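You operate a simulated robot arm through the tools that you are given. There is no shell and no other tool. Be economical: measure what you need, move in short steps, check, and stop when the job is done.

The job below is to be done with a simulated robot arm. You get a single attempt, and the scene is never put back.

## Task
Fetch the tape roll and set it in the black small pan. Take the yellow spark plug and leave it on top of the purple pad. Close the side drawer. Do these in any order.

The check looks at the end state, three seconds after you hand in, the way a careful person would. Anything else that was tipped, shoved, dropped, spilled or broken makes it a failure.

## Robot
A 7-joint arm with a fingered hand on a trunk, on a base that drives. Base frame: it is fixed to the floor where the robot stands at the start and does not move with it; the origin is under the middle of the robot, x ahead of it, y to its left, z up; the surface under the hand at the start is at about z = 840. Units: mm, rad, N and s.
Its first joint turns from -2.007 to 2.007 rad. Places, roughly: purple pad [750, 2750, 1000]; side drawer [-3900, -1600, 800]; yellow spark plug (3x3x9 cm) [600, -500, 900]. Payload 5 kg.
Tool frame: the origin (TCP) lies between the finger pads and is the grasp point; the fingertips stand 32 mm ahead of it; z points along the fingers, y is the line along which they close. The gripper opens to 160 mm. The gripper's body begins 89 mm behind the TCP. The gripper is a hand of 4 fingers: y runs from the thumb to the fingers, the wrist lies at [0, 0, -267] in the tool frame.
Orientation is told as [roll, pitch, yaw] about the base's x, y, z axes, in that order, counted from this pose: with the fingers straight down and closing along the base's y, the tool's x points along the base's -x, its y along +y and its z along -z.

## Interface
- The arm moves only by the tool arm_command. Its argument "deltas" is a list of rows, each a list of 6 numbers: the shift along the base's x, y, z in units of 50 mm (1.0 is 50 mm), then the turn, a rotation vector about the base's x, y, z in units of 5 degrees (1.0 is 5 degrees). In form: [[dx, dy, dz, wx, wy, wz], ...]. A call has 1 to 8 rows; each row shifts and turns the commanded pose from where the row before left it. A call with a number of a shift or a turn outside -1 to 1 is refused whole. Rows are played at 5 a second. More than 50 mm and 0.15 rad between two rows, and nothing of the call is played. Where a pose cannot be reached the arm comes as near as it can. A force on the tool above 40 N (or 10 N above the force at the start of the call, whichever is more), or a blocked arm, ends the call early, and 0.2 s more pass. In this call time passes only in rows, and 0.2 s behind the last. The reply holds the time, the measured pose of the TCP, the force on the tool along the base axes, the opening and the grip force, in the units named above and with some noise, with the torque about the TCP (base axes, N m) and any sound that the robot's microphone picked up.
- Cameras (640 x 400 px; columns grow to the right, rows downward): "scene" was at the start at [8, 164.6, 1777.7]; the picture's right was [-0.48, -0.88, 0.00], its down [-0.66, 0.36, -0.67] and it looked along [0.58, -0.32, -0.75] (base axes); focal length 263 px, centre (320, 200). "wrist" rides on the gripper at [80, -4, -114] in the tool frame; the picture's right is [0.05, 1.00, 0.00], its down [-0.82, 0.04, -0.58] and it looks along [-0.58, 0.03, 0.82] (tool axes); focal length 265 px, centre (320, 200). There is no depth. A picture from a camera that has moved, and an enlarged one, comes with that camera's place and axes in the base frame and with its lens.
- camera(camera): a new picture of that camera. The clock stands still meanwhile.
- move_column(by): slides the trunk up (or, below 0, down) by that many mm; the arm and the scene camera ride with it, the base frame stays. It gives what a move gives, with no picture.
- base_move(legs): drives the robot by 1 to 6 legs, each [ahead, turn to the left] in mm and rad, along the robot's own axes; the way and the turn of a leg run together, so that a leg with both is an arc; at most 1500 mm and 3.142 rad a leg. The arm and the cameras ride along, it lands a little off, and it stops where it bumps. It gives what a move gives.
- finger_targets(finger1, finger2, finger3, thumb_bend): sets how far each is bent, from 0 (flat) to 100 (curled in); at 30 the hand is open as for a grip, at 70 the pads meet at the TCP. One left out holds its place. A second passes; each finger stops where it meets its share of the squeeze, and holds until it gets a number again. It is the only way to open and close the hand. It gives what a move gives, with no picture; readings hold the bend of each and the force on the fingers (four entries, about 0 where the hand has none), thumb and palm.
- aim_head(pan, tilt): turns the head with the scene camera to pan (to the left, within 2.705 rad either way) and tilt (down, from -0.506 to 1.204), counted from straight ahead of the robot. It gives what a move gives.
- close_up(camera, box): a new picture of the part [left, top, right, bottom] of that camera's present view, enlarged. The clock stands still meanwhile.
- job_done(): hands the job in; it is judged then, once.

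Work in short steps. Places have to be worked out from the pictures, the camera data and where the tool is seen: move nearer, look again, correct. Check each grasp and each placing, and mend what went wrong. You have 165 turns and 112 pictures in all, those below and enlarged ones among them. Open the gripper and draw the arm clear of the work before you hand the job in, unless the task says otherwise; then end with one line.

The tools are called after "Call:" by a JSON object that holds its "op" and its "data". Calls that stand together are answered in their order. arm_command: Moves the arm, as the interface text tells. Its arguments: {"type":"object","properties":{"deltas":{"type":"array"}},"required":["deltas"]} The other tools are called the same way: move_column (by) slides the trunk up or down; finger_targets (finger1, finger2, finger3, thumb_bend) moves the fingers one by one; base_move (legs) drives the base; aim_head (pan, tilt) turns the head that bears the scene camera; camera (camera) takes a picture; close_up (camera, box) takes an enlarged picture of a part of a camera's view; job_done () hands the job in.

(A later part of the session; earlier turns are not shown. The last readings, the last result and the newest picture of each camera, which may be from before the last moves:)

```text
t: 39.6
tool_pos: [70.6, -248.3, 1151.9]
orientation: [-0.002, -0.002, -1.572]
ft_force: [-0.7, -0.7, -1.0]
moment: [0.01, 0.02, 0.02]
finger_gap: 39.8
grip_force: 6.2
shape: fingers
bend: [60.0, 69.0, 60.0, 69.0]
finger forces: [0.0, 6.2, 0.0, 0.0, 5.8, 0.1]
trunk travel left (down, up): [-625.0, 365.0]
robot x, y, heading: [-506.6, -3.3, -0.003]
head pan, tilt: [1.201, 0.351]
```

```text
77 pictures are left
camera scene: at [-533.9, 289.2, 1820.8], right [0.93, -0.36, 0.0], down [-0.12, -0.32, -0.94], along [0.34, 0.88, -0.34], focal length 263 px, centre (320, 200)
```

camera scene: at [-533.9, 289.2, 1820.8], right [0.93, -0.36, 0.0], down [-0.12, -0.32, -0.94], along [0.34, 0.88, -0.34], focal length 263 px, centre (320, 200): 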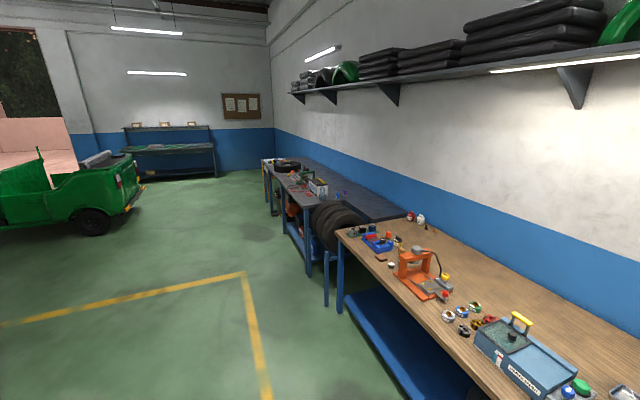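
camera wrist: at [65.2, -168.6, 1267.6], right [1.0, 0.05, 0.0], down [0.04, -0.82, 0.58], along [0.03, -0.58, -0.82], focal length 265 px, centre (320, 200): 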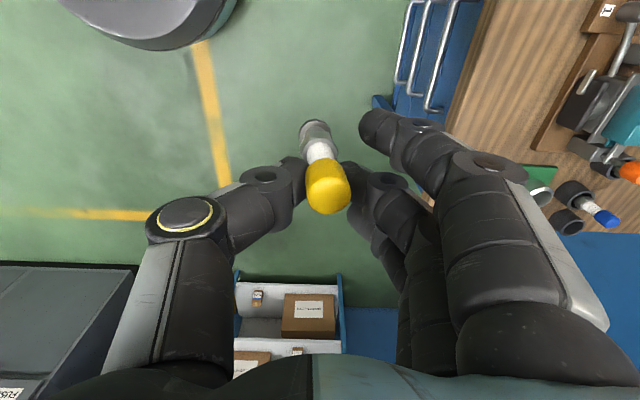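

The lane is clear. I'll turn left and drive along y to about 2750.

Call:
{"op": "base_move", "data": {"legs": [[0, 1.571], [1400, 0], [1300, 0]]}}

Call:
{"op": "aim_head", "data": {"pan": -1.3, "tilt": 0.5}}

Call:
{"op": "camera", "data": {"camera": "scene"}}

```text
t: 56.8
tool_pos: [-307.8, 3290.4, 1152.3]
orientation: [-0.001, 0.0, 0.019]
ft_force: [0.0, 0.0, -0.5]
moment: [-0.04, 0.02, -0.04]
finger_gap: 40.0
grip_force: 5.8
shape: fingers
bend: [60.0, 70.0, 60.0, 69.0]
finger forces: [0.0, 6.0, 0.1, 0.0, 5.7, 0.1]
trunk travel left (down, up): [-625.0, 365.0]
robot x, y, heading: [-543.6, 2706.6, 1.585]
head pan, tilt: [1.201, 0.351]
```

```text
t: 59.1
tool_pos: [-308.0, 3289.6, 1152.6]
orientation: [-0.001, 0.0, 0.02]
ft_force: [-0.9, -0.9, -0.3]
moment: [0.02, 0.01, -0.01]
finger_gap: 40.0
grip_force: 6.3
shape: fingers
bend: [60.0, 70.0, 60.0, 69.0]
finger forces: [0.0, 5.9, 0.0, 0.0, 5.8, 0.0]
trunk travel left (down, up): [-625.0, 365.0]
robot x, y, heading: [-540.3, 2707.2, 1.587]
head pan, tilt: [-1.3, 0.499]
```

```text
76 pictures are left
camera scene: at [-660.0, 2668.6, 1807.1], right [0.29, -0.96, 0.0], down [-0.46, -0.14, -0.88], along [0.84, 0.25, -0.48], focal length 263 px, centre (320, 200)
```

scene: 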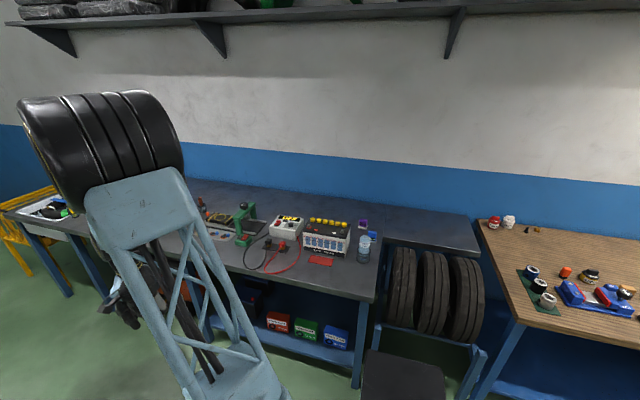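

Call:
{"op": "close_up", "data": {"camera": "scene", "box": [290, 195, 410, 275]}}

```text
5.00 times, centred on (350, 235) of scene
camera zoom: at [-660.0, 2668.6, 1807.1], right [0.29, -0.96, 0.0], down [-0.46, -0.14, -0.88], along [0.84, 0.25, -0.48], focal length 1314 px, centre (170, 25)
```

zoom: 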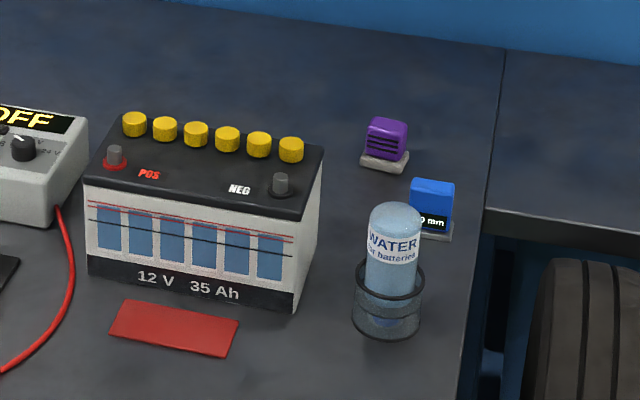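

The "purple pad" is the small purple block on a grey plate at about (725, 2797). I'll raise the trunk, turn to face the bench and close in partway.

Call:
{"op": "move_column", "data": {"by": 80}}

Call:
{"op": "base_move", "data": {"legs": [[0, -1.587], [280, 0]]}}

Call:
{"op": "aim_head", "data": {"pan": 0.0, "tilt": 0.8}}

Call:
{"op": "camera", "data": {"camera": "scene"}}

```text
t: 60.2
tool_pos: [-306.1, 3289.5, 1232.6]
orientation: [0.0, 0.0, 0.019]
ft_force: [0.0, -0.6, -0.5]
moment: [0.0, -0.05, 0.0]
finger_gap: 39.8
grip_force: 5.6
shape: fingers
bend: [60.0, 70.0, 60.0, 69.0]
finger forces: [0.0, 6.0, 0.1, 0.1, 5.7, 0.1]
trunk travel left (down, up): [-705.0, 285.0]
robot x, y, heading: [-544.1, 2712.2, 1.594]
head pan, tilt: [-1.3, 0.499]
```

```text
t: 66.3
tool_pos: [315.1, 2451.9, 1231.6]
orientation: [-0.001, 0.001, -1.579]
ft_force: [0.3, 0.3, -0.3]
moment: [-0.03, 0.06, -0.02]
finger_gap: 40.3
grip_force: 5.4
shape: fingers
bend: [60.0, 70.0, 60.0, 69.0]
finger forces: [0.0, 5.9, 0.0, 0.0, 5.5, 0.1]
trunk travel left (down, up): [-705.0, 285.0]
robot x, y, heading: [-263.0, 2705.5, -0.008]
head pan, tilt: [-1.3, 0.499]
```

```text
t: 67.8
tool_pos: [314.5, 2452.1, 1232.8]
orientation: [-0.002, -0.001, -1.579]
ft_force: [-0.2, 0.9, -0.8]
moment: [0.0, 0.02, 0.0]
finger_gap: 39.7
grip_force: 6.2
shape: fingers
bend: [60.0, 70.0, 60.0, 69.0]
finger forces: [0.1, 5.9, 0.0, 0.0, 5.5, 0.0]
trunk travel left (down, up): [-705.0, 285.0]
robot x, y, heading: [-261.8, 2708.7, -0.007]
head pan, tilt: [0.0, 0.799]
```

```text
74 pictures are left
camera scene: at [-240.1, 2906.3, 1861.2], right [-0.01, -1.0, 0.0], down [-0.72, 0.01, -0.7], along [0.7, -0.01, -0.72], focal length 263 px, centre (320, 200)
```

scene: 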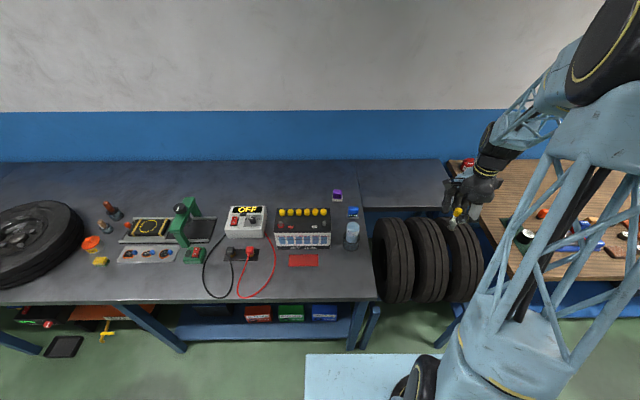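

I need about 80–100 mm more forward. I'll tilt the head down to check clearance between base and bench.

Call:
{"op": "aim_head", "data": {"pan": 0.0, "tilt": 1.2}}

Call:
{"op": "camera", "data": {"camera": "scene"}}

```text
t: 68.6
tool_pos: [313.8, 2451.5, 1232.2]
orientation: [-0.003, 0.0, -1.579]
ft_force: [-0.3, -0.2, -0.2]
moment: [0.04, -0.03, -0.02]
finger_gap: 39.8
grip_force: 5.8
shape: fingers
bend: [60.0, 70.0, 60.0, 69.0]
finger forces: [0.0, 5.9, 0.0, 0.0, 5.5, 0.1]
trunk travel left (down, up): [-705.0, 285.0]
robot x, y, heading: [-259.3, 2709.1, -0.009]
head pan, tilt: [0.0, 1.201]
```

```text
73 pictures are left
camera scene: at [-264.8, 2906.6, 1833.4], right [-0.01, -1.0, 0.0], down [-0.93, 0.01, -0.36], along [0.36, 0.0, -0.93], focal length 263 px, centre (320, 200)
```

scene: 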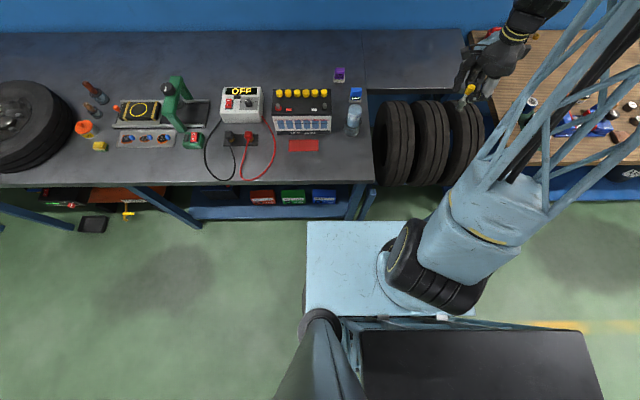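

The carriage is well clear, and the lower shelf stands back like at the first bench. I'll drive 85 mm forward.

Call:
{"op": "base_move", "data": {"legs": [[85, 0]]}}

Call:
{"op": "aim_head", "data": {"pan": 0.0, "tilt": 0.8}}

Call:
{"op": "close_up", "data": {"camera": "scene", "box": [270, 170, 400, 270]}}

```text
t: 69.7
tool_pos: [401.8, 2450.5, 1230.6]
orientation: [-0.004, 0.0, -1.58]
ft_force: [0.2, 0.4, -0.6]
moment: [-0.01, 0.07, -0.01]
finger_gap: 39.7
grip_force: 5.3
shape: fingers
bend: [60.0, 70.0, 60.0, 69.0]
finger forces: [0.0, 5.9, 0.1, 0.0, 5.5, 0.1]
trunk travel left (down, up): [-705.0, 285.0]
robot x, y, heading: [-179.4, 2704.4, -0.012]
head pan, tilt: [0.0, 1.201]
```

```text
t: 70.6
tool_pos: [399.3, 2451.3, 1232.6]
orientation: [0.0, 0.0, -1.579]
ft_force: [0.2, 0.3, 0.5]
moment: [0.0, -0.01, -0.02]
finger_gap: 40.0
grip_force: 5.7
shape: fingers
bend: [60.0, 70.0, 60.0, 69.0]
finger forces: [0.0, 5.9, 0.0, 0.1, 5.5, 0.1]
trunk travel left (down, up): [-705.0, 285.0]
robot x, y, heading: [-174.6, 2702.9, -0.007]
head pan, tilt: [0.0, 0.799]
```

```text
4.00 times, centred on (335, 220) of scene
camera zoom: at [-154.5, 2905.5, 1861.1], right [-0.01, -1.0, 0.0], down [-0.72, 0.01, -0.7], along [0.7, -0.01, -0.72], focal length 1051 px, centre (260, 120)
```

zoom: 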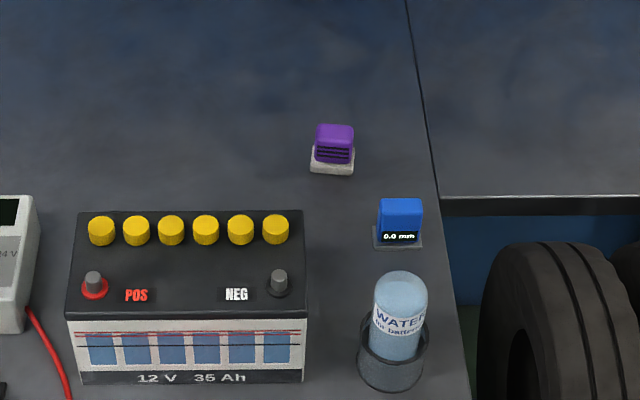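

Now a close look at the plug in the hand, to judge its tilt and base.

Call:
{"op": "close_up", "data": {"camera": "wrist", "box": [260, 90, 400, 230]}}

Call:
{"op": "close_up", "data": {"camera": "scene", "box": [325, 190, 365, 220]}}

Call:
{"op": "close_up", "data": {"camera": "scene", "box": [420, 140, 600, 260]}}

```text
2.86 times, centred on (330, 160) of wrist
camera zoom: at [394.5, 2530.4, 1346.9], right [1.0, 0.04, 0.0], down [0.04, -0.82, 0.58], along [0.02, -0.58, -0.82], focal length 758 px, centre (291, 314)
```

zoom: 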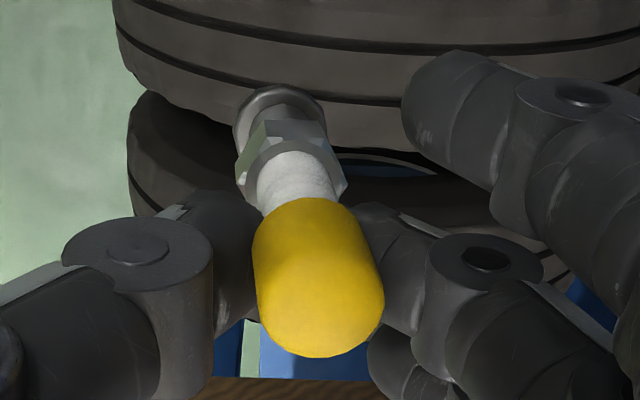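

```text
13.33 times, centred on (345, 205) of scene
camera zoom: at [-154.5, 2905.5, 1861.1], right [-0.01, -1.0, 0.0], down [-0.72, 0.01, -0.7], along [0.7, -0.01, -0.72], focal length 3503 px, centre (-13, 133)
```

zoom: 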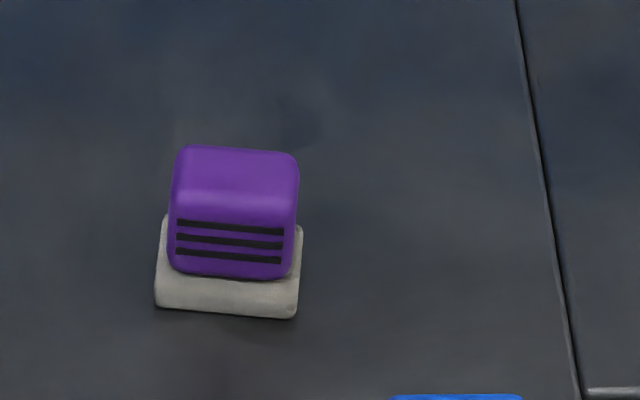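

```text
3.33 times, centred on (510, 200) of scene
camera zoom: at [-154.5, 2905.5, 1861.1], right [-0.01, -1.0, 0.0], down [-0.72, 0.01, -0.7], along [0.7, -0.01, -0.72], focal length 876 px, centre (-313, 200)
```

zoom: 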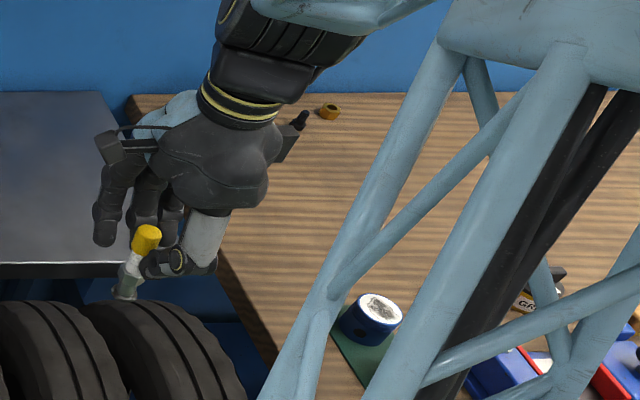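

The plug has a wide foot, hangs 78 mm below the TCP and tilts about 5.6° in x and 2.6° in y. I'll go near above the pad for a wrist view to fix its height.

Call:
{"op": "arm_command", "data": {"deltas": [[0.63, 0.62, 0, 0, 0, 0], [0.63, 0.62, 0, 0, 0, 0], [0.63, 0.62, 0, 0, 0, 0], [0.63, 0.62, 0, 0, 0, 0], [0.63, 0.62, 0, 0, 0, 0]]}}

Call:
{"op": "arm_command", "data": {"deltas": [[0.63, 0.62, 0, 0, 0, 0], [0.63, 0.62, 0, 0, 0, 0], [0.63, 0.62, 0, 0, 0, 0], [0.63, 0.62, 0, 0, -0.5, 0], [0.63, 0.62, 0, 0.5, -0.5, 0]]}}

Call:
{"op": "camera", "data": {"camera": "wrist"}}

Call:
{"op": "camera", "data": {"camera": "scene"}}

```text
t: 71.8
tool_pos: [558.9, 2607.9, 1231.1]
orientation: [-0.003, -0.002, -1.58]
ft_force: [0.1, -0.6, 0.0]
moment: [-0.05, 0.02, 0.02]
finger_gap: 39.7
grip_force: 5.6
shape: fingers
bend: [60.0, 70.0, 60.0, 69.0]
finger forces: [0.1, 5.9, 0.1, 0.1, 5.5, 0.1]
trunk travel left (down, up): [-705.0, 285.0]
robot x, y, heading: [-178.4, 2703.7, -0.007]
head pan, tilt: [0.0, 0.799]
```

```text
t: 73.0
tool_pos: [715.2, 2761.4, 1229.6]
orientation: [0.082, 0.043, -1.579]
ft_force: [0.7, -0.1, -0.7]
moment: [-0.02, 0.02, -0.02]
finger_gap: 39.7
grip_force: 5.3
shape: fingers
bend: [60.0, 70.0, 60.0, 69.0]
finger forces: [0.0, 5.8, 0.0, 0.1, 5.5, 0.0]
trunk travel left (down, up): [-705.0, 285.0]
robot x, y, heading: [-179.2, 2705.2, -0.007]
head pan, tilt: [0.0, 0.799]
```

```text
68 pictures are left
camera wrist: at [700.9, 2836.2, 1347.5], right [1.0, 0.04, 0.09], down [-0.01, -0.84, 0.54], along [0.09, -0.54, -0.84], focal length 265 px, centre (320, 200)
```

wrist: 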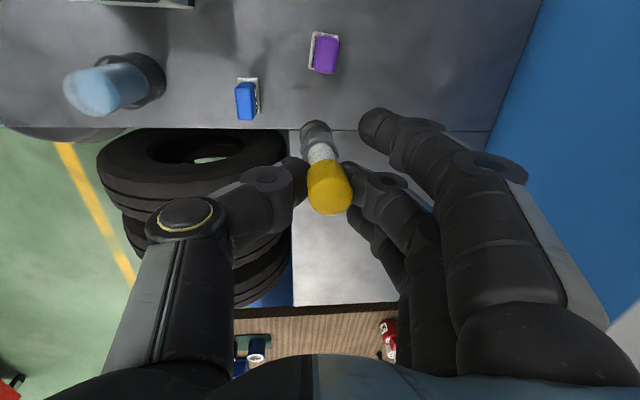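

```text
67 pictures are left
camera scene: at [-153.2, 2906.4, 1860.9], right [-0.01, -1.0, 0.0], down [-0.72, 0.01, -0.7], along [0.7, -0.01, -0.72], focal length 263 px, centre (320, 200)
```

scene: 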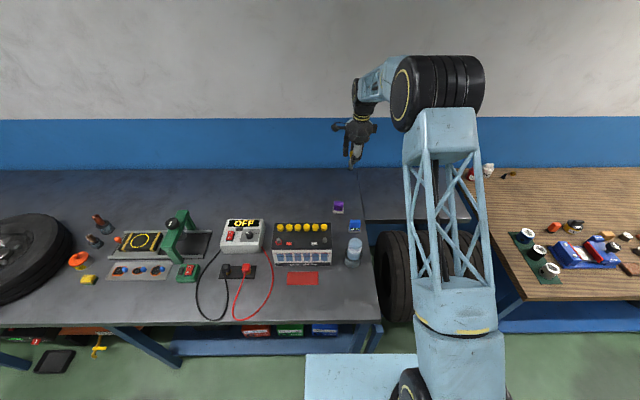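

Call:
{"op": "close_up", "data": {"camera": "wrist", "box": [290, 15, 370, 95]}}

Call:
{"op": "close_up", "data": {"camera": "scene", "box": [310, 130, 390, 220]}}

Call:
{"op": "close_up", "data": {"camera": "wrist", "box": [260, 90, 400, 230]}}

```text
5.00 times, centred on (330, 55) of wrist
camera zoom: at [700.9, 2836.2, 1347.5], right [1.0, 0.04, 0.09], down [-0.01, -0.84, 0.54], along [0.09, -0.54, -0.84], focal length 1327 px, centre (270, 925)
```

zoom: 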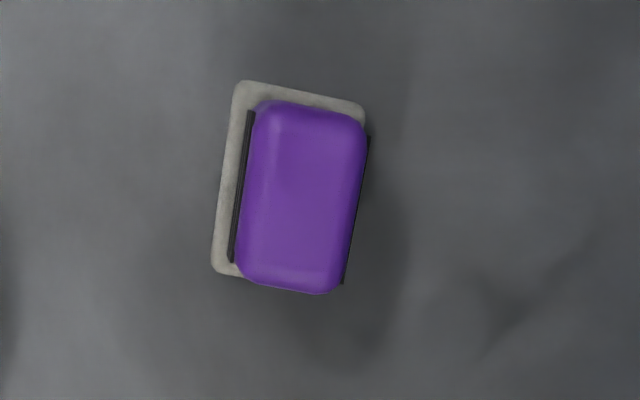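

```text
4.44 times, centred on (350, 175) of scene
camera zoom: at [-153.2, 2906.4, 1860.9], right [-0.01, -1.0, 0.0], down [-0.72, 0.01, -0.7], along [0.7, -0.01, -0.72], focal length 1168 px, centre (187, 311)
```

zoom: 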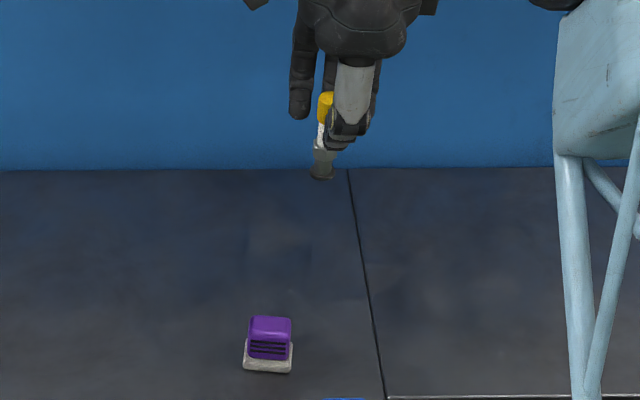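

```text
2.86 times, centred on (330, 160) of wrist
camera zoom: at [700.9, 2836.2, 1347.5], right [1.0, 0.04, 0.09], down [-0.01, -0.84, 0.54], along [0.09, -0.54, -0.84], focal length 758 px, centre (291, 314)
```

zoom: 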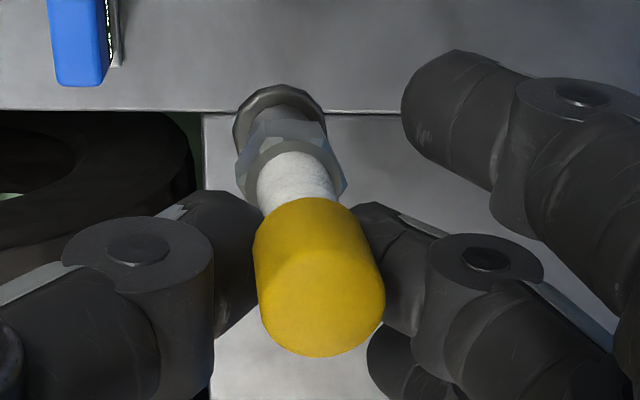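

Triangulation gives the pad top at (748, 2805, 909). The plug is now vertical, with its foot at TCP + (1, 11, -79). I'll move over it and come down to about 20 mm above.

Call:
{"op": "arm_command", "data": {"deltas": [[0.32, 0.33, 0, 0, 0, 0], [0.32, 0.33, -0.4, 0, 0, 0], [0, 0, -0.8, 0, 0, 0], [0, 0, -0.8, 0, 0, 0], [0, 0, -0.8, 0, 0, 0], [0, 0, -0.8, 0, 0, 0], [0, 0, -0.6, 0, 0, 0]]}}

Call:
{"op": "camera", "data": {"camera": "wrist"}}

Call:
{"op": "close_up", "data": {"camera": "scene", "box": [310, 150, 390, 220]}}

```text
t: 74.6
tool_pos: [746.2, 2794.2, 1021.6]
orientation: [0.086, 0.043, -1.58]
ft_force: [0.3, 0.5, 0.1]
moment: [-0.04, 0.02, 0.01]
finger_gap: 39.6
grip_force: 5.7
shape: fingers
bend: [60.0, 70.0, 60.0, 69.0]
finger forces: [0.1, 5.7, 0.0, 0.0, 5.5, 0.0]
trunk travel left (down, up): [-705.0, 285.0]
robot x, y, heading: [-174.7, 2704.5, -0.007]
head pan, tilt: [0.0, 0.799]
```

```text
63 pictures are left
camera wrist: at [731.5, 2868.9, 1139.3], right [1.0, 0.04, 0.09], down [-0.01, -0.84, 0.54], along [0.1, -0.54, -0.84], focal length 265 px, centre (320, 200)
```

wrist: 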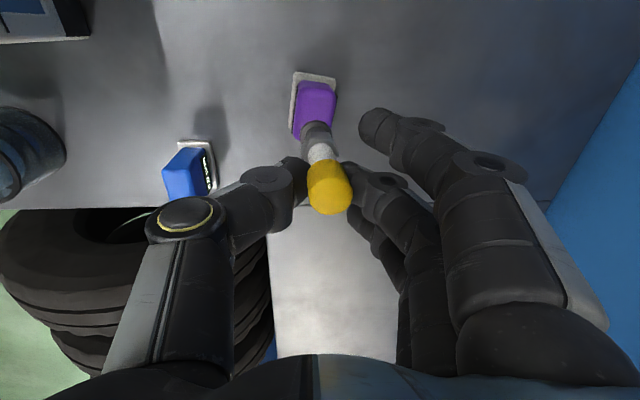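

```text
5.71 times, centred on (350, 185) of scene
camera zoom: at [-153.8, 2906.0, 1861.1], right [-0.01, -1.0, 0.0], down [-0.72, 0.01, -0.7], along [0.7, -0.01, -0.72], focal length 1501 px, centre (149, 286)
```

zoom: 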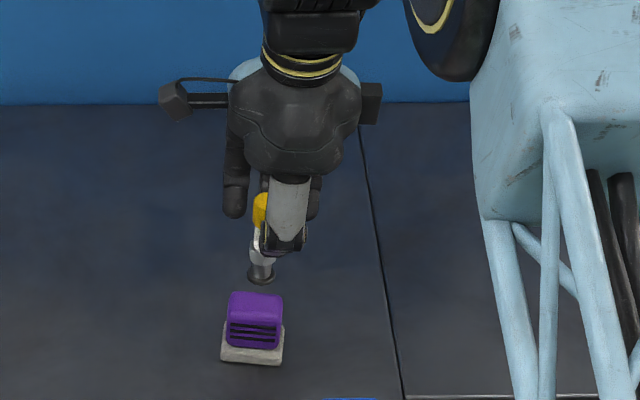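

Call:
{"op": "close_up", "data": {"camera": "wrist", "box": [265, 60, 365, 160]}}

```text
4.00 times, centred on (315, 110) of wrist
camera zoom: at [731.5, 2868.9, 1139.3], right [1.0, 0.04, 0.09], down [-0.01, -0.84, 0.54], along [0.1, -0.54, -0.84], focal length 1062 px, centre (340, 560)
```

zoom: 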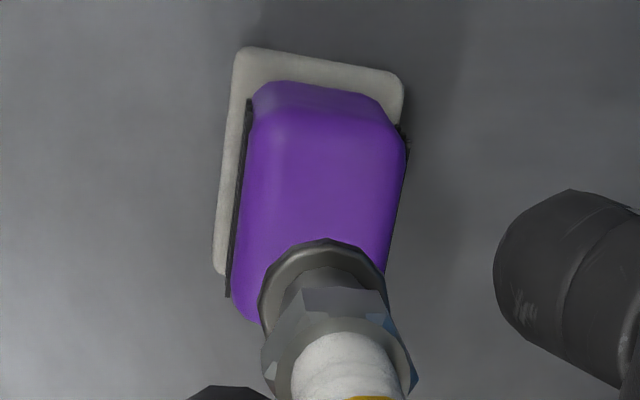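

The foot is about 1–2 mm short in x and 3–4 mm short in y. I'll correct and lower close to the surface.

Call:
{"op": "arm_command", "data": {"deltas": [[0.03, 0.07, 0, 0, 0, 0], [0, 0, -0.25, 0, 0, 0], [0, 0, -0.25, 0, 0, 0]]}}

Call:
{"op": "close_up", "data": {"camera": "scene", "box": [320, 170, 370, 220]}}

Call:
{"op": "close_up", "data": {"camera": "wrist", "box": [265, 60, 365, 160]}}

```text
t: 75.4
tool_pos: [747.6, 2797.8, 996.7]
orientation: [0.087, 0.045, -1.58]
ft_force: [-0.6, -0.3, -1.0]
moment: [-0.01, 0.01, 0.0]
finger_gap: 40.0
grip_force: 5.4
shape: fingers
bend: [60.0, 70.0, 60.0, 69.0]
finger forces: [0.0, 5.7, 0.1, 0.0, 5.5, 0.0]
trunk travel left (down, up): [-705.0, 285.0]
robot x, y, heading: [-174.7, 2704.5, -0.006]
head pan, tilt: [0.0, 0.799]
```

```text
8.00 times, centred on (345, 195) of scene
camera zoom: at [-154.2, 2905.9, 1861.1], right [-0.01, -1.0, 0.0], down [-0.72, 0.01, -0.7], along [0.7, -0.01, -0.72], focal length 2102 px, centre (120, 240)
```

zoom: 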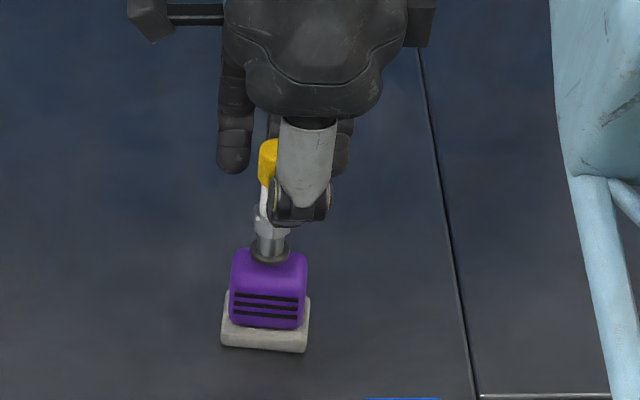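

```text
4.00 times, centred on (315, 110) of wrist
camera zoom: at [733.2, 2872.1, 1114.8], right [1.0, 0.04, 0.09], down [-0.01, -0.84, 0.54], along [0.1, -0.54, -0.84], focal length 1062 px, centre (340, 560)
```

zoom: 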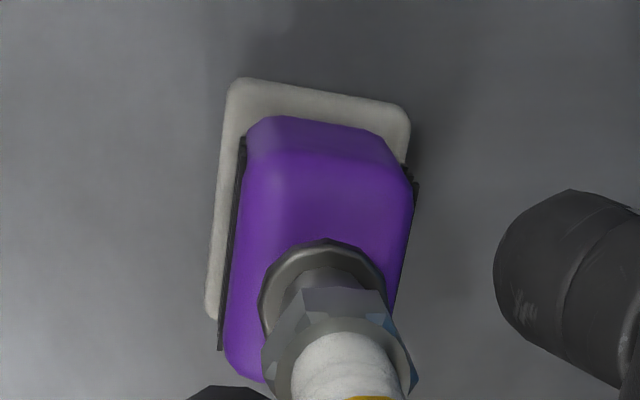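

Well aligned above the top. I'll lower in small steps to contact.

Call:
{"op": "arm_command", "data": {"deltas": [[0, 0, -0.1, 0, 0, 0]]}}

Call:
{"op": "arm_command", "data": {"deltas": [[0, 0, -0.06, 0, 0, 0]]}}

```text
t: 75.8
tool_pos: [747.5, 2797.6, 991.6]
orientation: [0.085, 0.044, -1.581]
ft_force: [-0.6, -0.3, 0.1]
moment: [0.03, 0.03, 0.05]
finger_gap: 39.5
grip_force: 6.0
shape: fingers
bend: [60.0, 70.0, 60.0, 69.0]
finger forces: [0.0, 5.7, 0.0, 0.0, 5.5, 0.0]
trunk travel left (down, up): [-705.0, 285.0]
robot x, y, heading: [-177.7, 2702.2, -0.008]
head pan, tilt: [0.0, 0.799]
```

```text
t: 76.2
tool_pos: [747.9, 2797.7, 988.3]
orientation: [0.086, 0.042, -1.581]
ft_force: [-0.4, 0.6, -0.2]
moment: [0.04, -0.01, 0.02]
finger_gap: 39.5
grip_force: 5.9
shape: fingers
bend: [60.0, 70.0, 60.0, 69.0]
finger forces: [0.0, 5.7, 0.1, 0.1, 5.5, 0.0]
trunk travel left (down, up): [-705.0, 285.0]
robot x, y, heading: [-175.1, 2702.8, -0.01]
head pan, tilt: [0.0, 0.799]
```

Call:
{"op": "arm_command", "data": {"deltas": [[0, 0, -0.05, 0, 0, 0]]}}

Call:
{"op": "close_up", "data": {"camera": "scene", "box": [325, 180, 365, 220]}}

```text
t: 76.6
tool_pos: [747.6, 2797.8, 986.1]
orientation: [0.085, 0.045, -1.579]
ft_force: [-0.4, 0.5, -0.4]
moment: [0.0, 0.01, 0.01]
finger_gap: 39.6
grip_force: 5.9
shape: fingers
bend: [60.0, 70.0, 60.0, 69.0]
finger forces: [0.0, 6.1, 0.1, 0.1, 5.9, 0.0]
trunk travel left (down, up): [-705.0, 285.0]
robot x, y, heading: [-174.0, 2704.1, -0.01]
head pan, tilt: [0.0, 0.799]
```

```text
10.00 times, centred on (345, 200) of scene
camera zoom: at [-154.6, 2905.9, 1861.1], right [-0.01, -1.0, 0.0], down [-0.72, 0.01, -0.7], along [0.7, -0.01, -0.72], focal length 2627 px, centre (70, 200)
```

zoom: 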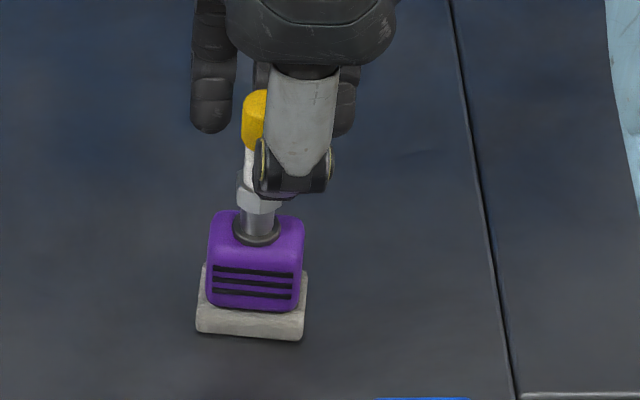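

Call:
{"op": "arm_command", "data": {"deltas": [[0, 0, -0.04, 0, 0, 0]]}}

```text
t: 77.0
tool_pos: [747.9, 2797.0, 986.7]
orientation: [0.089, 0.043, -1.577]
ft_force: [-0.8, 0.7, 6.3]
moment: [0.06, 0.03, 0.02]
finger_gap: 39.2
grip_force: 7.1
shape: fingers
bend: [60.0, 70.0, 60.0, 70.0]
finger forces: [0.0, 6.8, 0.0, 0.1, 7.5, 0.0]
trunk travel left (down, up): [-705.0, 285.0]
robot x, y, heading: [-173.6, 2704.1, -0.009]
head pan, tilt: [0.0, 0.799]
```

Contact at 6 N. I'll release gently, both fingers evenly.

Call:
{"op": "finger_targets", "data": {"finger2": 67, "thumb_bend": 67}}

Call:
{"op": "close_up", "data": {"camera": "wrist", "box": [230, 60, 430, 230]}}

```text
t: 78.0
tool_pos: [748.5, 2797.8, 983.7]
orientation: [0.087, 0.043, -1.579]
ft_force: [0.3, 0.2, -0.7]
moment: [0.01, -0.01, -0.01]
finger_gap: 42.1
grip_force: 0.3
shape: fingers
bend: [60.0, 67.0, 60.0, 67.0]
finger forces: [0.0, 0.1, 0.0, 0.1, 0.1, 0.0]
trunk travel left (down, up): [-705.0, 285.0]
robot x, y, heading: [-174.7, 2703.3, -0.007]
head pan, tilt: [0.0, 0.799]
```

```text
2.35 times, centred on (330, 145) of wrist
camera zoom: at [733.1, 2872.0, 1102.0], right [1.0, 0.04, 0.09], down [-0.01, -0.84, 0.54], along [0.09, -0.54, -0.84], focal length 624 px, centre (296, 329)
```

zoom: 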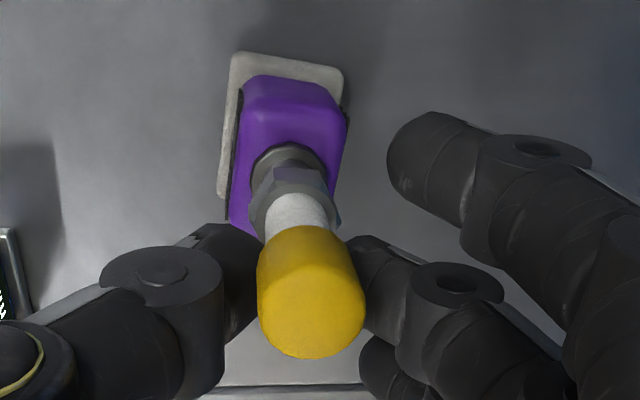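

It stands freely. I'll open wider, then rise straight up.

Call:
{"op": "finger_targets", "data": {"finger1": 55, "finger2": 57, "finger3": 55, "thumb_bend": 57}}

Call:
{"op": "finger_targets", "data": {"finger1": 46, "finger2": 46, "finger3": 46, "thumb_bend": 46}}

Call:
{"op": "camera", "data": {"camera": "wrist"}}

```text
t: 79.0
tool_pos: [746.7, 2797.1, 984.6]
orientation: [0.087, 0.044, -1.579]
ft_force: [-0.5, -0.2, -0.5]
moment: [0.03, -0.02, 0.0]
finger_gap: 68.9
grip_force: 0.1
shape: fingers
bend: [55.0, 56.0, 55.0, 56.0]
finger forces: [0.0, 0.1, 0.0, 0.0, 0.0, 0.1]
trunk travel left (down, up): [-705.0, 285.0]
robot x, y, heading: [-173.9, 2703.5, -0.007]
head pan, tilt: [0.0, 0.799]
```

```text
t: 80.0
tool_pos: [749.3, 2797.4, 984.3]
orientation: [0.086, 0.044, -1.579]
ft_force: [0.7, -0.6, -0.1]
moment: [0.01, 0.02, 0.03]
finger_gap: 106.5
grip_force: 0.0
shape: fingers
bend: [46.0, 46.0, 46.0, 46.0]
finger forces: [0.1, 0.0, 0.0, 0.0, 0.0, 0.0]
trunk travel left (down, up): [-705.0, 285.0]
robot x, y, heading: [-175.0, 2702.8, -0.005]
head pan, tilt: [0.0, 0.799]
```

```text
56 pictures are left
camera wrist: at [733.1, 2872.0, 1102.1], right [1.0, 0.04, 0.09], down [-0.01, -0.84, 0.54], along [0.09, -0.54, -0.84], focal length 265 px, centre (320, 200)
```

wrist: 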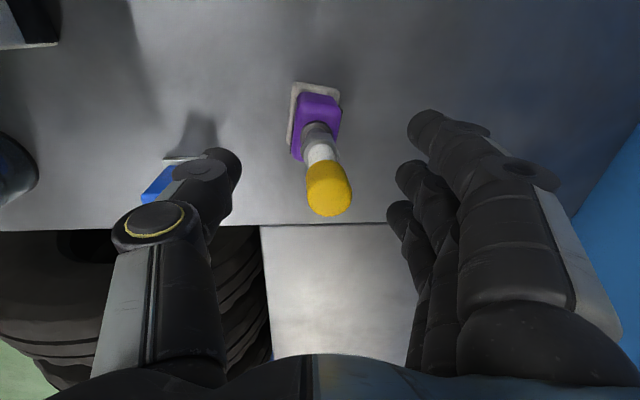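

The plug stands on the pad. I'll rise straight up and level the hand.

Call:
{"op": "arm_command", "data": {"deltas": [[0, 0, 0.4, 0, 0, 0], [0, 0, 0.8, 0, 0, 0], [0, 0, 0.9, 0, 0, 0], [0, 0, 0.9, 0, 0, 0], [0, 0, 0.9, 0, 0, 0], [0, 0, 0.9, 0, 0.5, 0], [0, 0, 0, -0.5, 0.5, 0]]}}

Call:
{"op": "camera", "data": {"camera": "scene"}}

Call:
{"op": "close_up", "data": {"camera": "scene", "box": [310, 160, 390, 220]}}

```text
t: 81.6
tool_pos: [748.9, 2798.0, 1224.6]
orientation: [-0.003, 0.0, -1.582]
ft_force: [0.5, -0.2, -0.4]
moment: [-0.02, -0.02, 0.0]
finger_gap: 106.7
grip_force: 0.1
shape: fingers
bend: [46.0, 46.0, 46.0, 46.0]
finger forces: [0.1, 0.0, 0.0, 0.1, 0.0, 0.0]
trunk travel left (down, up): [-705.0, 285.0]
robot x, y, heading: [-174.9, 2701.1, -0.009]
head pan, tilt: [0.0, 0.799]
```

```text
55 pictures are left
camera scene: at [-153.6, 2906.8, 1860.9], right [-0.01, -1.0, 0.0], down [-0.72, 0.01, -0.7], along [0.7, -0.01, -0.72], focal length 263 px, centre (320, 200)
```

scene: 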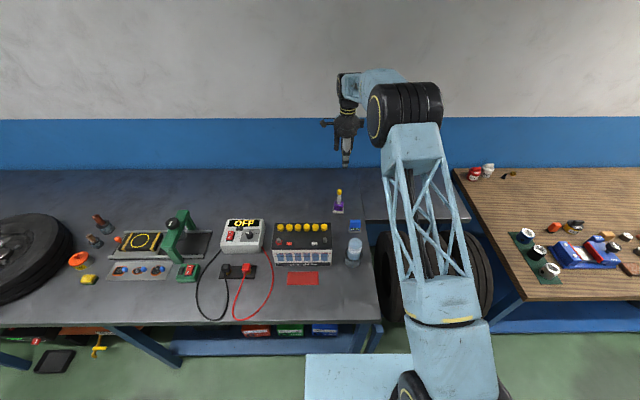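

```text
6.67 times, centred on (350, 190) of scene
camera zoom: at [-153.6, 2906.8, 1860.9], right [-0.01, -1.0, 0.0], down [-0.72, 0.01, -0.7], along [0.7, -0.01, -0.72], focal length 1752 px, centre (120, 267)
```

zoom: 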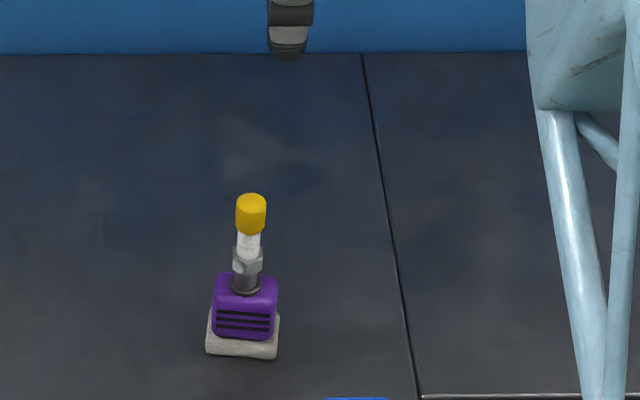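

The plug stands squarely on the purple pad. Next the drawer: back off, fold the arm, and drive south along the lane.

Call:
{"op": "base_move", "data": {"legs": [[-400, 0]]}}

Call:
{"op": "arm_command", "data": {"deltas": [[-0.8, -0.3, 0, 0, 0, 0], [-0.8, -0.3, 0, 0, 0, 0], [-0.8, -0.3, 0, 0, 0, 0], [-0.8, -0.3, 0, 0, 0, 0], [-0.8, -0.3, 0, 0, 0, 0], [-0.8, -0.3, 0, 0, 0, 0], [-0.8, -0.3, 0, 0, 0, 0], [-0.8, -0.3, 0, 0, 0, 0]]}}

Call:
{"op": "base_move", "data": {"legs": [[0, -1.562], [1400, 0], [1400, 0], [850, 0]]}}

Call:
{"op": "aim_head", "data": {"pan": -1.0, "tilt": 0.4}}

Call:
{"op": "camera", "data": {"camera": "scene"}}

```text
t: 84.1
tool_pos: [343.3, 2798.9, 1224.2]
orientation: [0.0, 0.001, -1.585]
ft_force: [-0.5, -0.1, 0.4]
moment: [0.04, -0.05, 0.01]
finger_gap: 106.7
grip_force: 0.0
shape: fingers
bend: [46.0, 46.0, 46.0, 46.0]
finger forces: [0.1, 0.0, 0.0, 0.1, 0.0, 0.0]
trunk travel left (down, up): [-705.0, 285.0]
robot x, y, heading: [-580.5, 2705.9, -0.013]
head pan, tilt: [0.0, 0.799]
```

```text
t: 85.9
tool_pos: [22.6, 2676.9, 1226.3]
orientation: [0.0, 0.0, -1.586]
ft_force: [-0.4, -0.1, 0.0]
moment: [0.01, -0.04, 0.0]
finger_gap: 106.7
grip_force: 0.1
shape: fingers
bend: [46.0, 46.0, 46.0, 46.0]
finger forces: [0.0, 0.1, 0.0, 0.1, 0.0, 0.0]
trunk travel left (down, up): [-705.0, 285.0]
robot x, y, heading: [-578.7, 2710.9, -0.016]
head pan, tilt: [0.0, 0.799]
```

```text
t: 107.5
tool_pos: [-594.9, -1535.5, 1224.2]
orientation: [-0.003, 0.0, -3.141]
ft_force: [-0.2, -0.8, -1.3]
moment: [0.0, 0.01, 0.01]
finger_gap: 106.5
grip_force: 0.1
shape: fingers
bend: [46.0, 46.0, 46.0, 46.0]
finger forces: [0.0, 0.0, 0.0, 0.0, 0.0, 0.0]
trunk travel left (down, up): [-705.0, 285.0]
robot x, y, heading: [-575.8, -932.2, -1.574]
head pan, tilt: [0.0, 0.799]
```

```text
t: 108.8
tool_pos: [-594.2, -1535.1, 1226.4]
orientation: [-0.001, 0.001, -3.143]
ft_force: [-0.3, 0.4, 0.6]
moment: [0.0, 0.0, 0.04]
finger_gap: 106.9
grip_force: 0.0
shape: fingers
bend: [46.0, 46.0, 46.0, 46.0]
finger forces: [0.1, 0.0, 0.0, 0.1, 0.0, 0.1]
trunk travel left (down, up): [-705.0, 285.0]
robot x, y, heading: [-573.7, -929.2, -1.567]
head pan, tilt: [-1.0, 0.4]
```

```text
53 pictures are left
camera scene: at [-449.2, -922.1, 1896.2], right [-0.54, 0.84, 0.0], down [0.33, 0.21, -0.92], along [-0.77, -0.5, -0.39], focal length 263 px, centre (320, 200)
```

scene: 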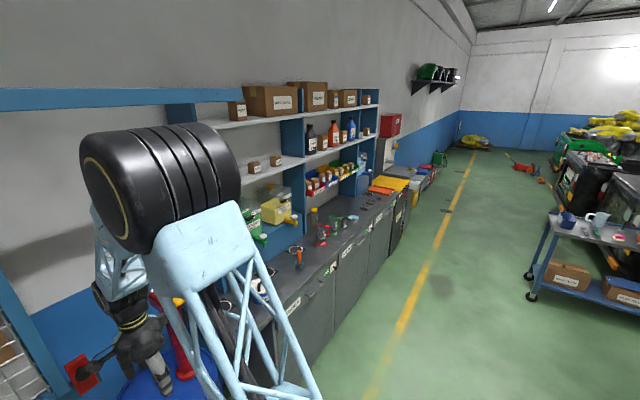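

Lane is clear. I'll turn right (west) and drive 2800 mm along y ≈ -930, then look.

Call:
{"op": "base_move", "data": {"legs": [[0, -1.571], [1400, 0], [1300, 0]]}}

Call:
{"op": "aim_head", "data": {"pan": 0.6, "tilt": 0.6}}

Call:
{"op": "camera", "data": {"camera": "scene"}}

```text
t: 126.0
tool_pos: [-3886.2, -920.5, 1226.0]
orientation: [0.0, 0.002, 1.581]
ft_force: [0.1, -1.1, 0.1]
moment: [0.01, -0.02, 0.01]
finger_gap: 106.8
grip_force: 0.0
shape: fingers
bend: [46.0, 46.0, 46.0, 46.0]
finger forces: [0.0, 0.0, 0.0, 0.0, 0.1, 0.1]
trunk travel left (down, up): [-705.0, 285.0]
robot x, y, heading: [-3281.2, -934.1, -3.131]
head pan, tilt: [-1.0, 0.4]
```

```text
t: 127.6
tool_pos: [-3886.8, -922.0, 1225.3]
orientation: [-0.001, 0.0, 1.581]
ft_force: [-0.4, 0.6, 0.5]
moment: [-0.03, -0.03, -0.01]
finger_gap: 106.9
grip_force: 0.0
shape: fingers
bend: [46.0, 46.0, 46.0, 46.0]
finger forces: [0.1, 0.0, 0.0, 0.0, 0.0, 0.1]
trunk travel left (down, up): [-705.0, 285.0]
robot x, y, heading: [-3280.7, -936.7, -3.13]
head pan, tilt: [0.6, 0.6]
```

```text
52 pictures are left
camera scene: at [-3293.1, -1190.7, 1878.0], right [-0.57, 0.82, 0.0], down [0.46, 0.32, -0.83], along [-0.68, -0.47, -0.56], focal length 263 px, centre (320, 200)
```

scene: 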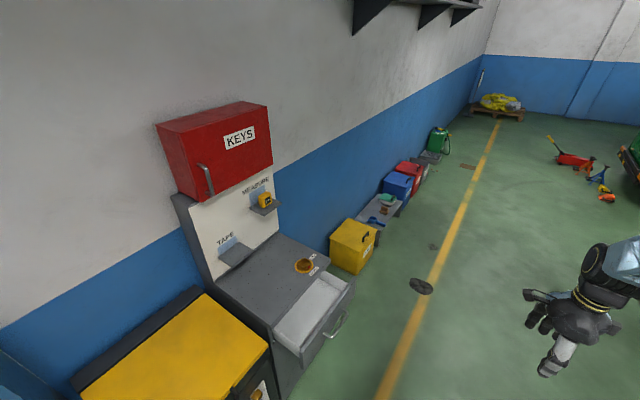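

The drawer is out about 150 mm, with its front face near y ≈ -1515 (x ≈ -3840), and must be pushed toward -y. I'll drive in front of it and turn to face it.

Call:
{"op": "base_move", "data": {"legs": [[560, 0], [0, 1.56]]}}

Call:
{"op": "aim_head", "data": {"pan": 0.0, "tilt": 0.9}}

Call:
{"op": "camera", "data": {"camera": "scene"}}

```text
t: 134.8
tool_pos: [-3857.6, -1546.8, 1225.6]
orientation: [0.0, -0.001, -3.137]
ft_force: [0.0, -0.1, -0.3]
moment: [0.03, -0.02, -0.03]
finger_gap: 106.7
grip_force: 0.1
shape: fingers
bend: [46.0, 46.0, 46.0, 46.0]
finger forces: [0.0, 0.0, 0.0, 0.1, 0.0, 0.0]
trunk travel left (down, up): [-705.0, 285.0]
robot x, y, heading: [-3841.1, -943.2, -1.569]
head pan, tilt: [0.6, 0.6]
```

```text
t: 135.8
tool_pos: [-3856.8, -1547.6, 1225.4]
orientation: [-0.002, 0.0, -3.136]
ft_force: [0.4, 0.0, -0.6]
moment: [-0.01, -0.03, -0.03]
finger_gap: 106.6
grip_force: 0.1
shape: fingers
bend: [46.0, 46.0, 46.0, 46.0]
finger forces: [0.0, 0.0, 0.1, 0.1, 0.0, 0.1]
trunk travel left (down, up): [-705.0, 285.0]
robot x, y, heading: [-3837.4, -945.6, -1.564]
head pan, tilt: [0.0, 0.901]
```

```text
51 pictures are left
camera scene: at [-3636.4, -958.6, 1853.2], right [-1.0, -0.01, 0.0], down [-0.01, 0.78, -0.62], along [0.0, -0.62, -0.78], focal length 263 px, centre (320, 200)
```

scene: 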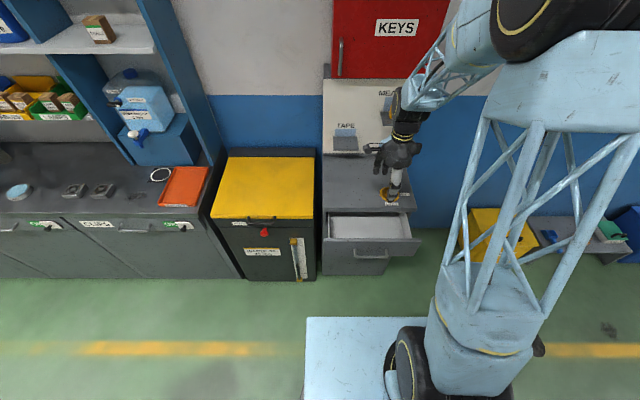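

I'll turn the hand +90° (camera on the robot's side), make a fist, and pull back in front of the drawer before descending.

Call:
{"op": "arm_command", "data": {"deltas": [[0, 0, 0, 0, 0, 1], [0, 0, 0, 0, 0, 1], [0, 0, 0, 0, 0, 1], [0, 0, 0, 0, 0, 1], [0, 0, 0, 0, 0, 1], [0, 0, 0, 0, 0, 1], [0, 0, 0, 0, 0, 1], [0, 0, 0, 0, 0, 1]]}}

Call:
{"op": "arm_command", "data": {"deltas": [[0, 0.5, 0, 0, 0, 1], [0, 0.5, 0, 0, 0, 1], [0, 0.5, 0, 0, 0, 1], [0, 0.5, 0, 0, 0, 1], [0, 0.5, 0, 0, 0, 1], [0, 0.4, 0, 0, 0, 1], [0, 0, 0, 0, 0, 1], [0, 0, 0, 0, 0, 1]]}}

Call:
{"op": "arm_command", "data": {"deltas": [[0, 0, 0, 0, 0, 1], [0, 0, 0, 0, 0, 1]]}}

Call:
{"op": "finger_targets", "data": {"finger1": 66, "finger2": 66, "finger3": 66, "thumb_bend": 66}}

Call:
{"op": "move_column", "data": {"by": -80}}

Call:
{"op": "camera", "data": {"camera": "wrist"}}

Call:
{"op": "camera", "data": {"camera": "scene"}}

```text
t: 137.6
tool_pos: [-3857.7, -1547.1, 1224.5]
orientation: [-0.002, -0.001, -2.439]
ft_force: [-0.4, -0.1, -0.3]
moment: [-0.01, -0.02, 0.0]
finger_gap: 106.8
grip_force: 0.1
shape: fingers
bend: [46.0, 46.0, 46.0, 46.0]
finger forces: [0.2, 0.0, 0.0, 0.1, 0.1, 0.0]
trunk travel left (down, up): [-705.0, 285.0]
robot x, y, heading: [-3839.0, -941.7, -1.566]
head pan, tilt: [0.0, 0.901]
```

```text
t: 139.4
tool_pos: [-3856.5, -1402.5, 1226.3]
orientation: [-0.002, 0.001, -1.74]
ft_force: [0.8, -0.3, -0.1]
moment: [-0.01, 0.01, -0.02]
finger_gap: 106.6
grip_force: 0.1
shape: fingers
bend: [46.0, 46.0, 46.0, 46.0]
finger forces: [0.0, 0.1, 0.1, 0.1, 0.0, 0.1]
trunk travel left (down, up): [-705.0, 285.0]
robot x, y, heading: [-3843.0, -942.0, -1.566]
head pan, tilt: [0.0, 0.901]
```

```text
t: 140.0
tool_pos: [-3857.0, -1403.3, 1224.7]
orientation: [-0.002, 0.001, -1.565]
ft_force: [-0.5, 0.6, 1.1]
moment: [0.02, -0.03, 0.0]
finger_gap: 106.4
grip_force: 0.0
shape: fingers
bend: [46.0, 46.0, 46.0, 46.0]
finger forces: [0.1, 0.0, 0.1, 0.1, 0.0, 0.0]
trunk travel left (down, up): [-705.0, 285.0]
robot x, y, heading: [-3839.5, -943.7, -1.563]
head pan, tilt: [0.0, 0.901]
```

```text
t: 141.0
tool_pos: [-3856.9, -1402.7, 1225.5]
orientation: [-0.002, -0.001, -1.565]
ft_force: [-0.1, 0.0, 0.6]
moment: [0.02, 0.0, -0.05]
finger_gap: 34.3
grip_force: 0.1
shape: fingers
bend: [66.0, 66.0, 66.0, 66.0]
finger forces: [0.1, 0.0, 0.1, 0.0, 0.0, 0.0]
trunk travel left (down, up): [-705.0, 285.0]
robot x, y, heading: [-3838.9, -944.6, -1.569]
head pan, tilt: [0.0, 0.901]
```

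```text
t: 142.2
tool_pos: [-3857.0, -1403.0, 1145.9]
orientation: [-0.001, 0.0, -1.566]
ft_force: [0.6, -0.2, 0.3]
moment: [-0.01, -0.01, 0.03]
finger_gap: 34.5
grip_force: 0.0
shape: fingers
bend: [66.0, 66.0, 66.0, 66.0]
finger forces: [0.0, 0.1, 0.0, 0.1, 0.0, 0.0]
trunk travel left (down, up): [-625.0, 365.0]
robot x, y, heading: [-3836.1, -941.7, -1.57]
head pan, tilt: [0.0, 0.901]
```

```text
50 pictures are left
camera wrist: at [-3863.6, -1323.4, 1260.8], right [1.0, 0.06, 0.0], down [0.05, -0.81, 0.58], along [0.03, -0.58, -0.82], focal length 265 px, centre (320, 200)
```

wrist: 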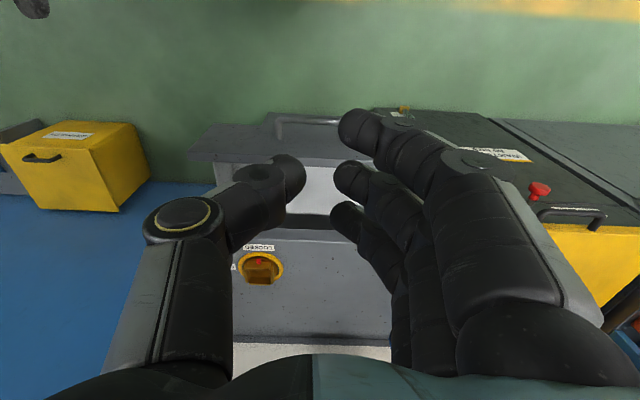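

```text
49 pictures are left
camera scene: at [-3636.5, -958.4, 1773.2], right [-1.0, -0.01, 0.0], down [0.0, 0.78, -0.62], along [0.0, -0.62, -0.78], focal length 263 px, centre (320, 200)
```

scene: 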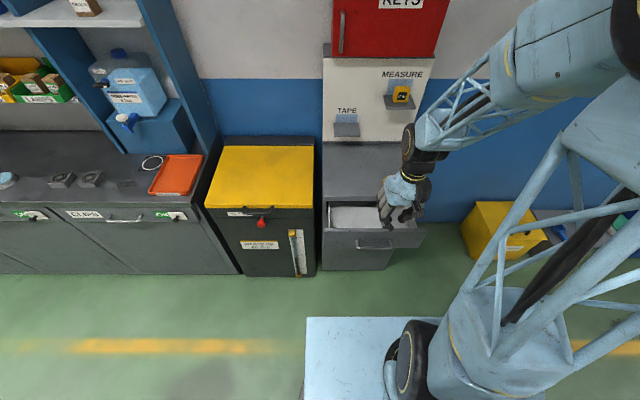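

Handle centre is about x -3883 and its outer edge about y -1475. I'll retreat a bit and descend in front of the drawer.

Call:
{"op": "arm_command", "data": {"deltas": [[-0.5, 0.35, -0.5, 0, 0, 0], [0, 0, -0.9, 0, 0, 0], [0, 0, -0.9, 0, 0, 0], [0, 0, -0.9, 0, 0, 0], [0, 0, -0.9, 0, 0, 0], [0, 0, -0.9, 0, 0, 0]]}}

Call:
{"op": "camera", "data": {"camera": "wrist"}}

Call:
{"op": "close_up", "data": {"camera": "scene", "box": [310, 130, 450, 290]}}

```text
t: 143.6
tool_pos: [-3882.3, -1385.2, 894.4]
orientation: [-0.001, -0.001, -1.567]
ft_force: [-0.9, 0.0, -0.6]
moment: [0.0, -0.02, 0.08]
finger_gap: 34.5
grip_force: 0.1
shape: fingers
bend: [66.0, 66.0, 66.0, 66.0]
finger forces: [0.0, 0.0, 0.1, 0.0, 0.0, 0.1]
trunk travel left (down, up): [-625.0, 365.0]
robot x, y, heading: [-3839.9, -943.2, -1.569]
head pan, tilt: [0.0, 0.901]
```

```text
48 pictures are left
camera wrist: at [-3887.5, -1306.7, 1009.7], right [1.0, 0.06, 0.0], down [0.05, -0.81, 0.58], along [0.03, -0.58, -0.82], focal length 265 px, centre (320, 200)
```

wrist: 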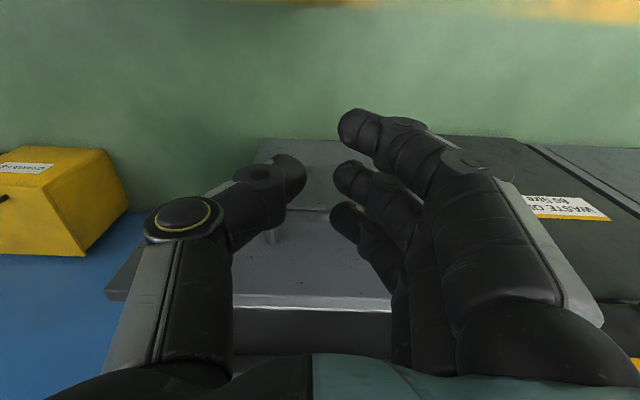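

```text
2.50 times, centred on (380, 210) of scene
camera zoom: at [-3636.2, -959.5, 1773.2], right [-1.0, -0.01, 0.0], down [0.0, 0.78, -0.62], along [0.0, -0.62, -0.78], focal length 657 px, centre (170, 175)
```

zoom: 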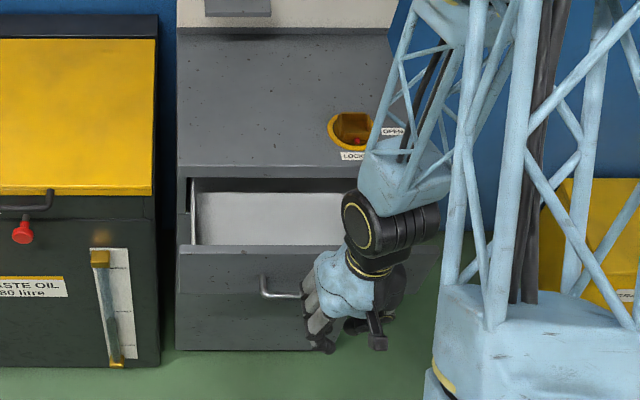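

The knob on the counter has LOCK/OPEN labels. I'll look closely at it before pushing.

Call:
{"op": "close_up", "data": {"camera": "scene", "box": [370, 165, 410, 200]}}

```text
11.43 times, centred on (390, 182) of scene
camera zoom: at [-3636.2, -959.5, 1773.2], right [-1.0, -0.01, 0.0], down [0.0, 0.78, -0.62], along [0.0, -0.62, -0.78], focal length 3002 px, centre (-480, 400)
```

zoom: 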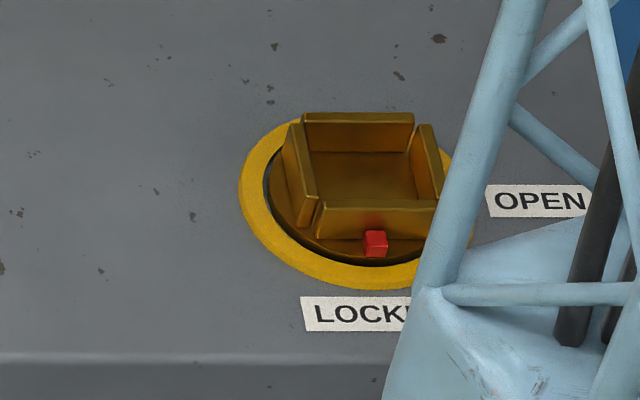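

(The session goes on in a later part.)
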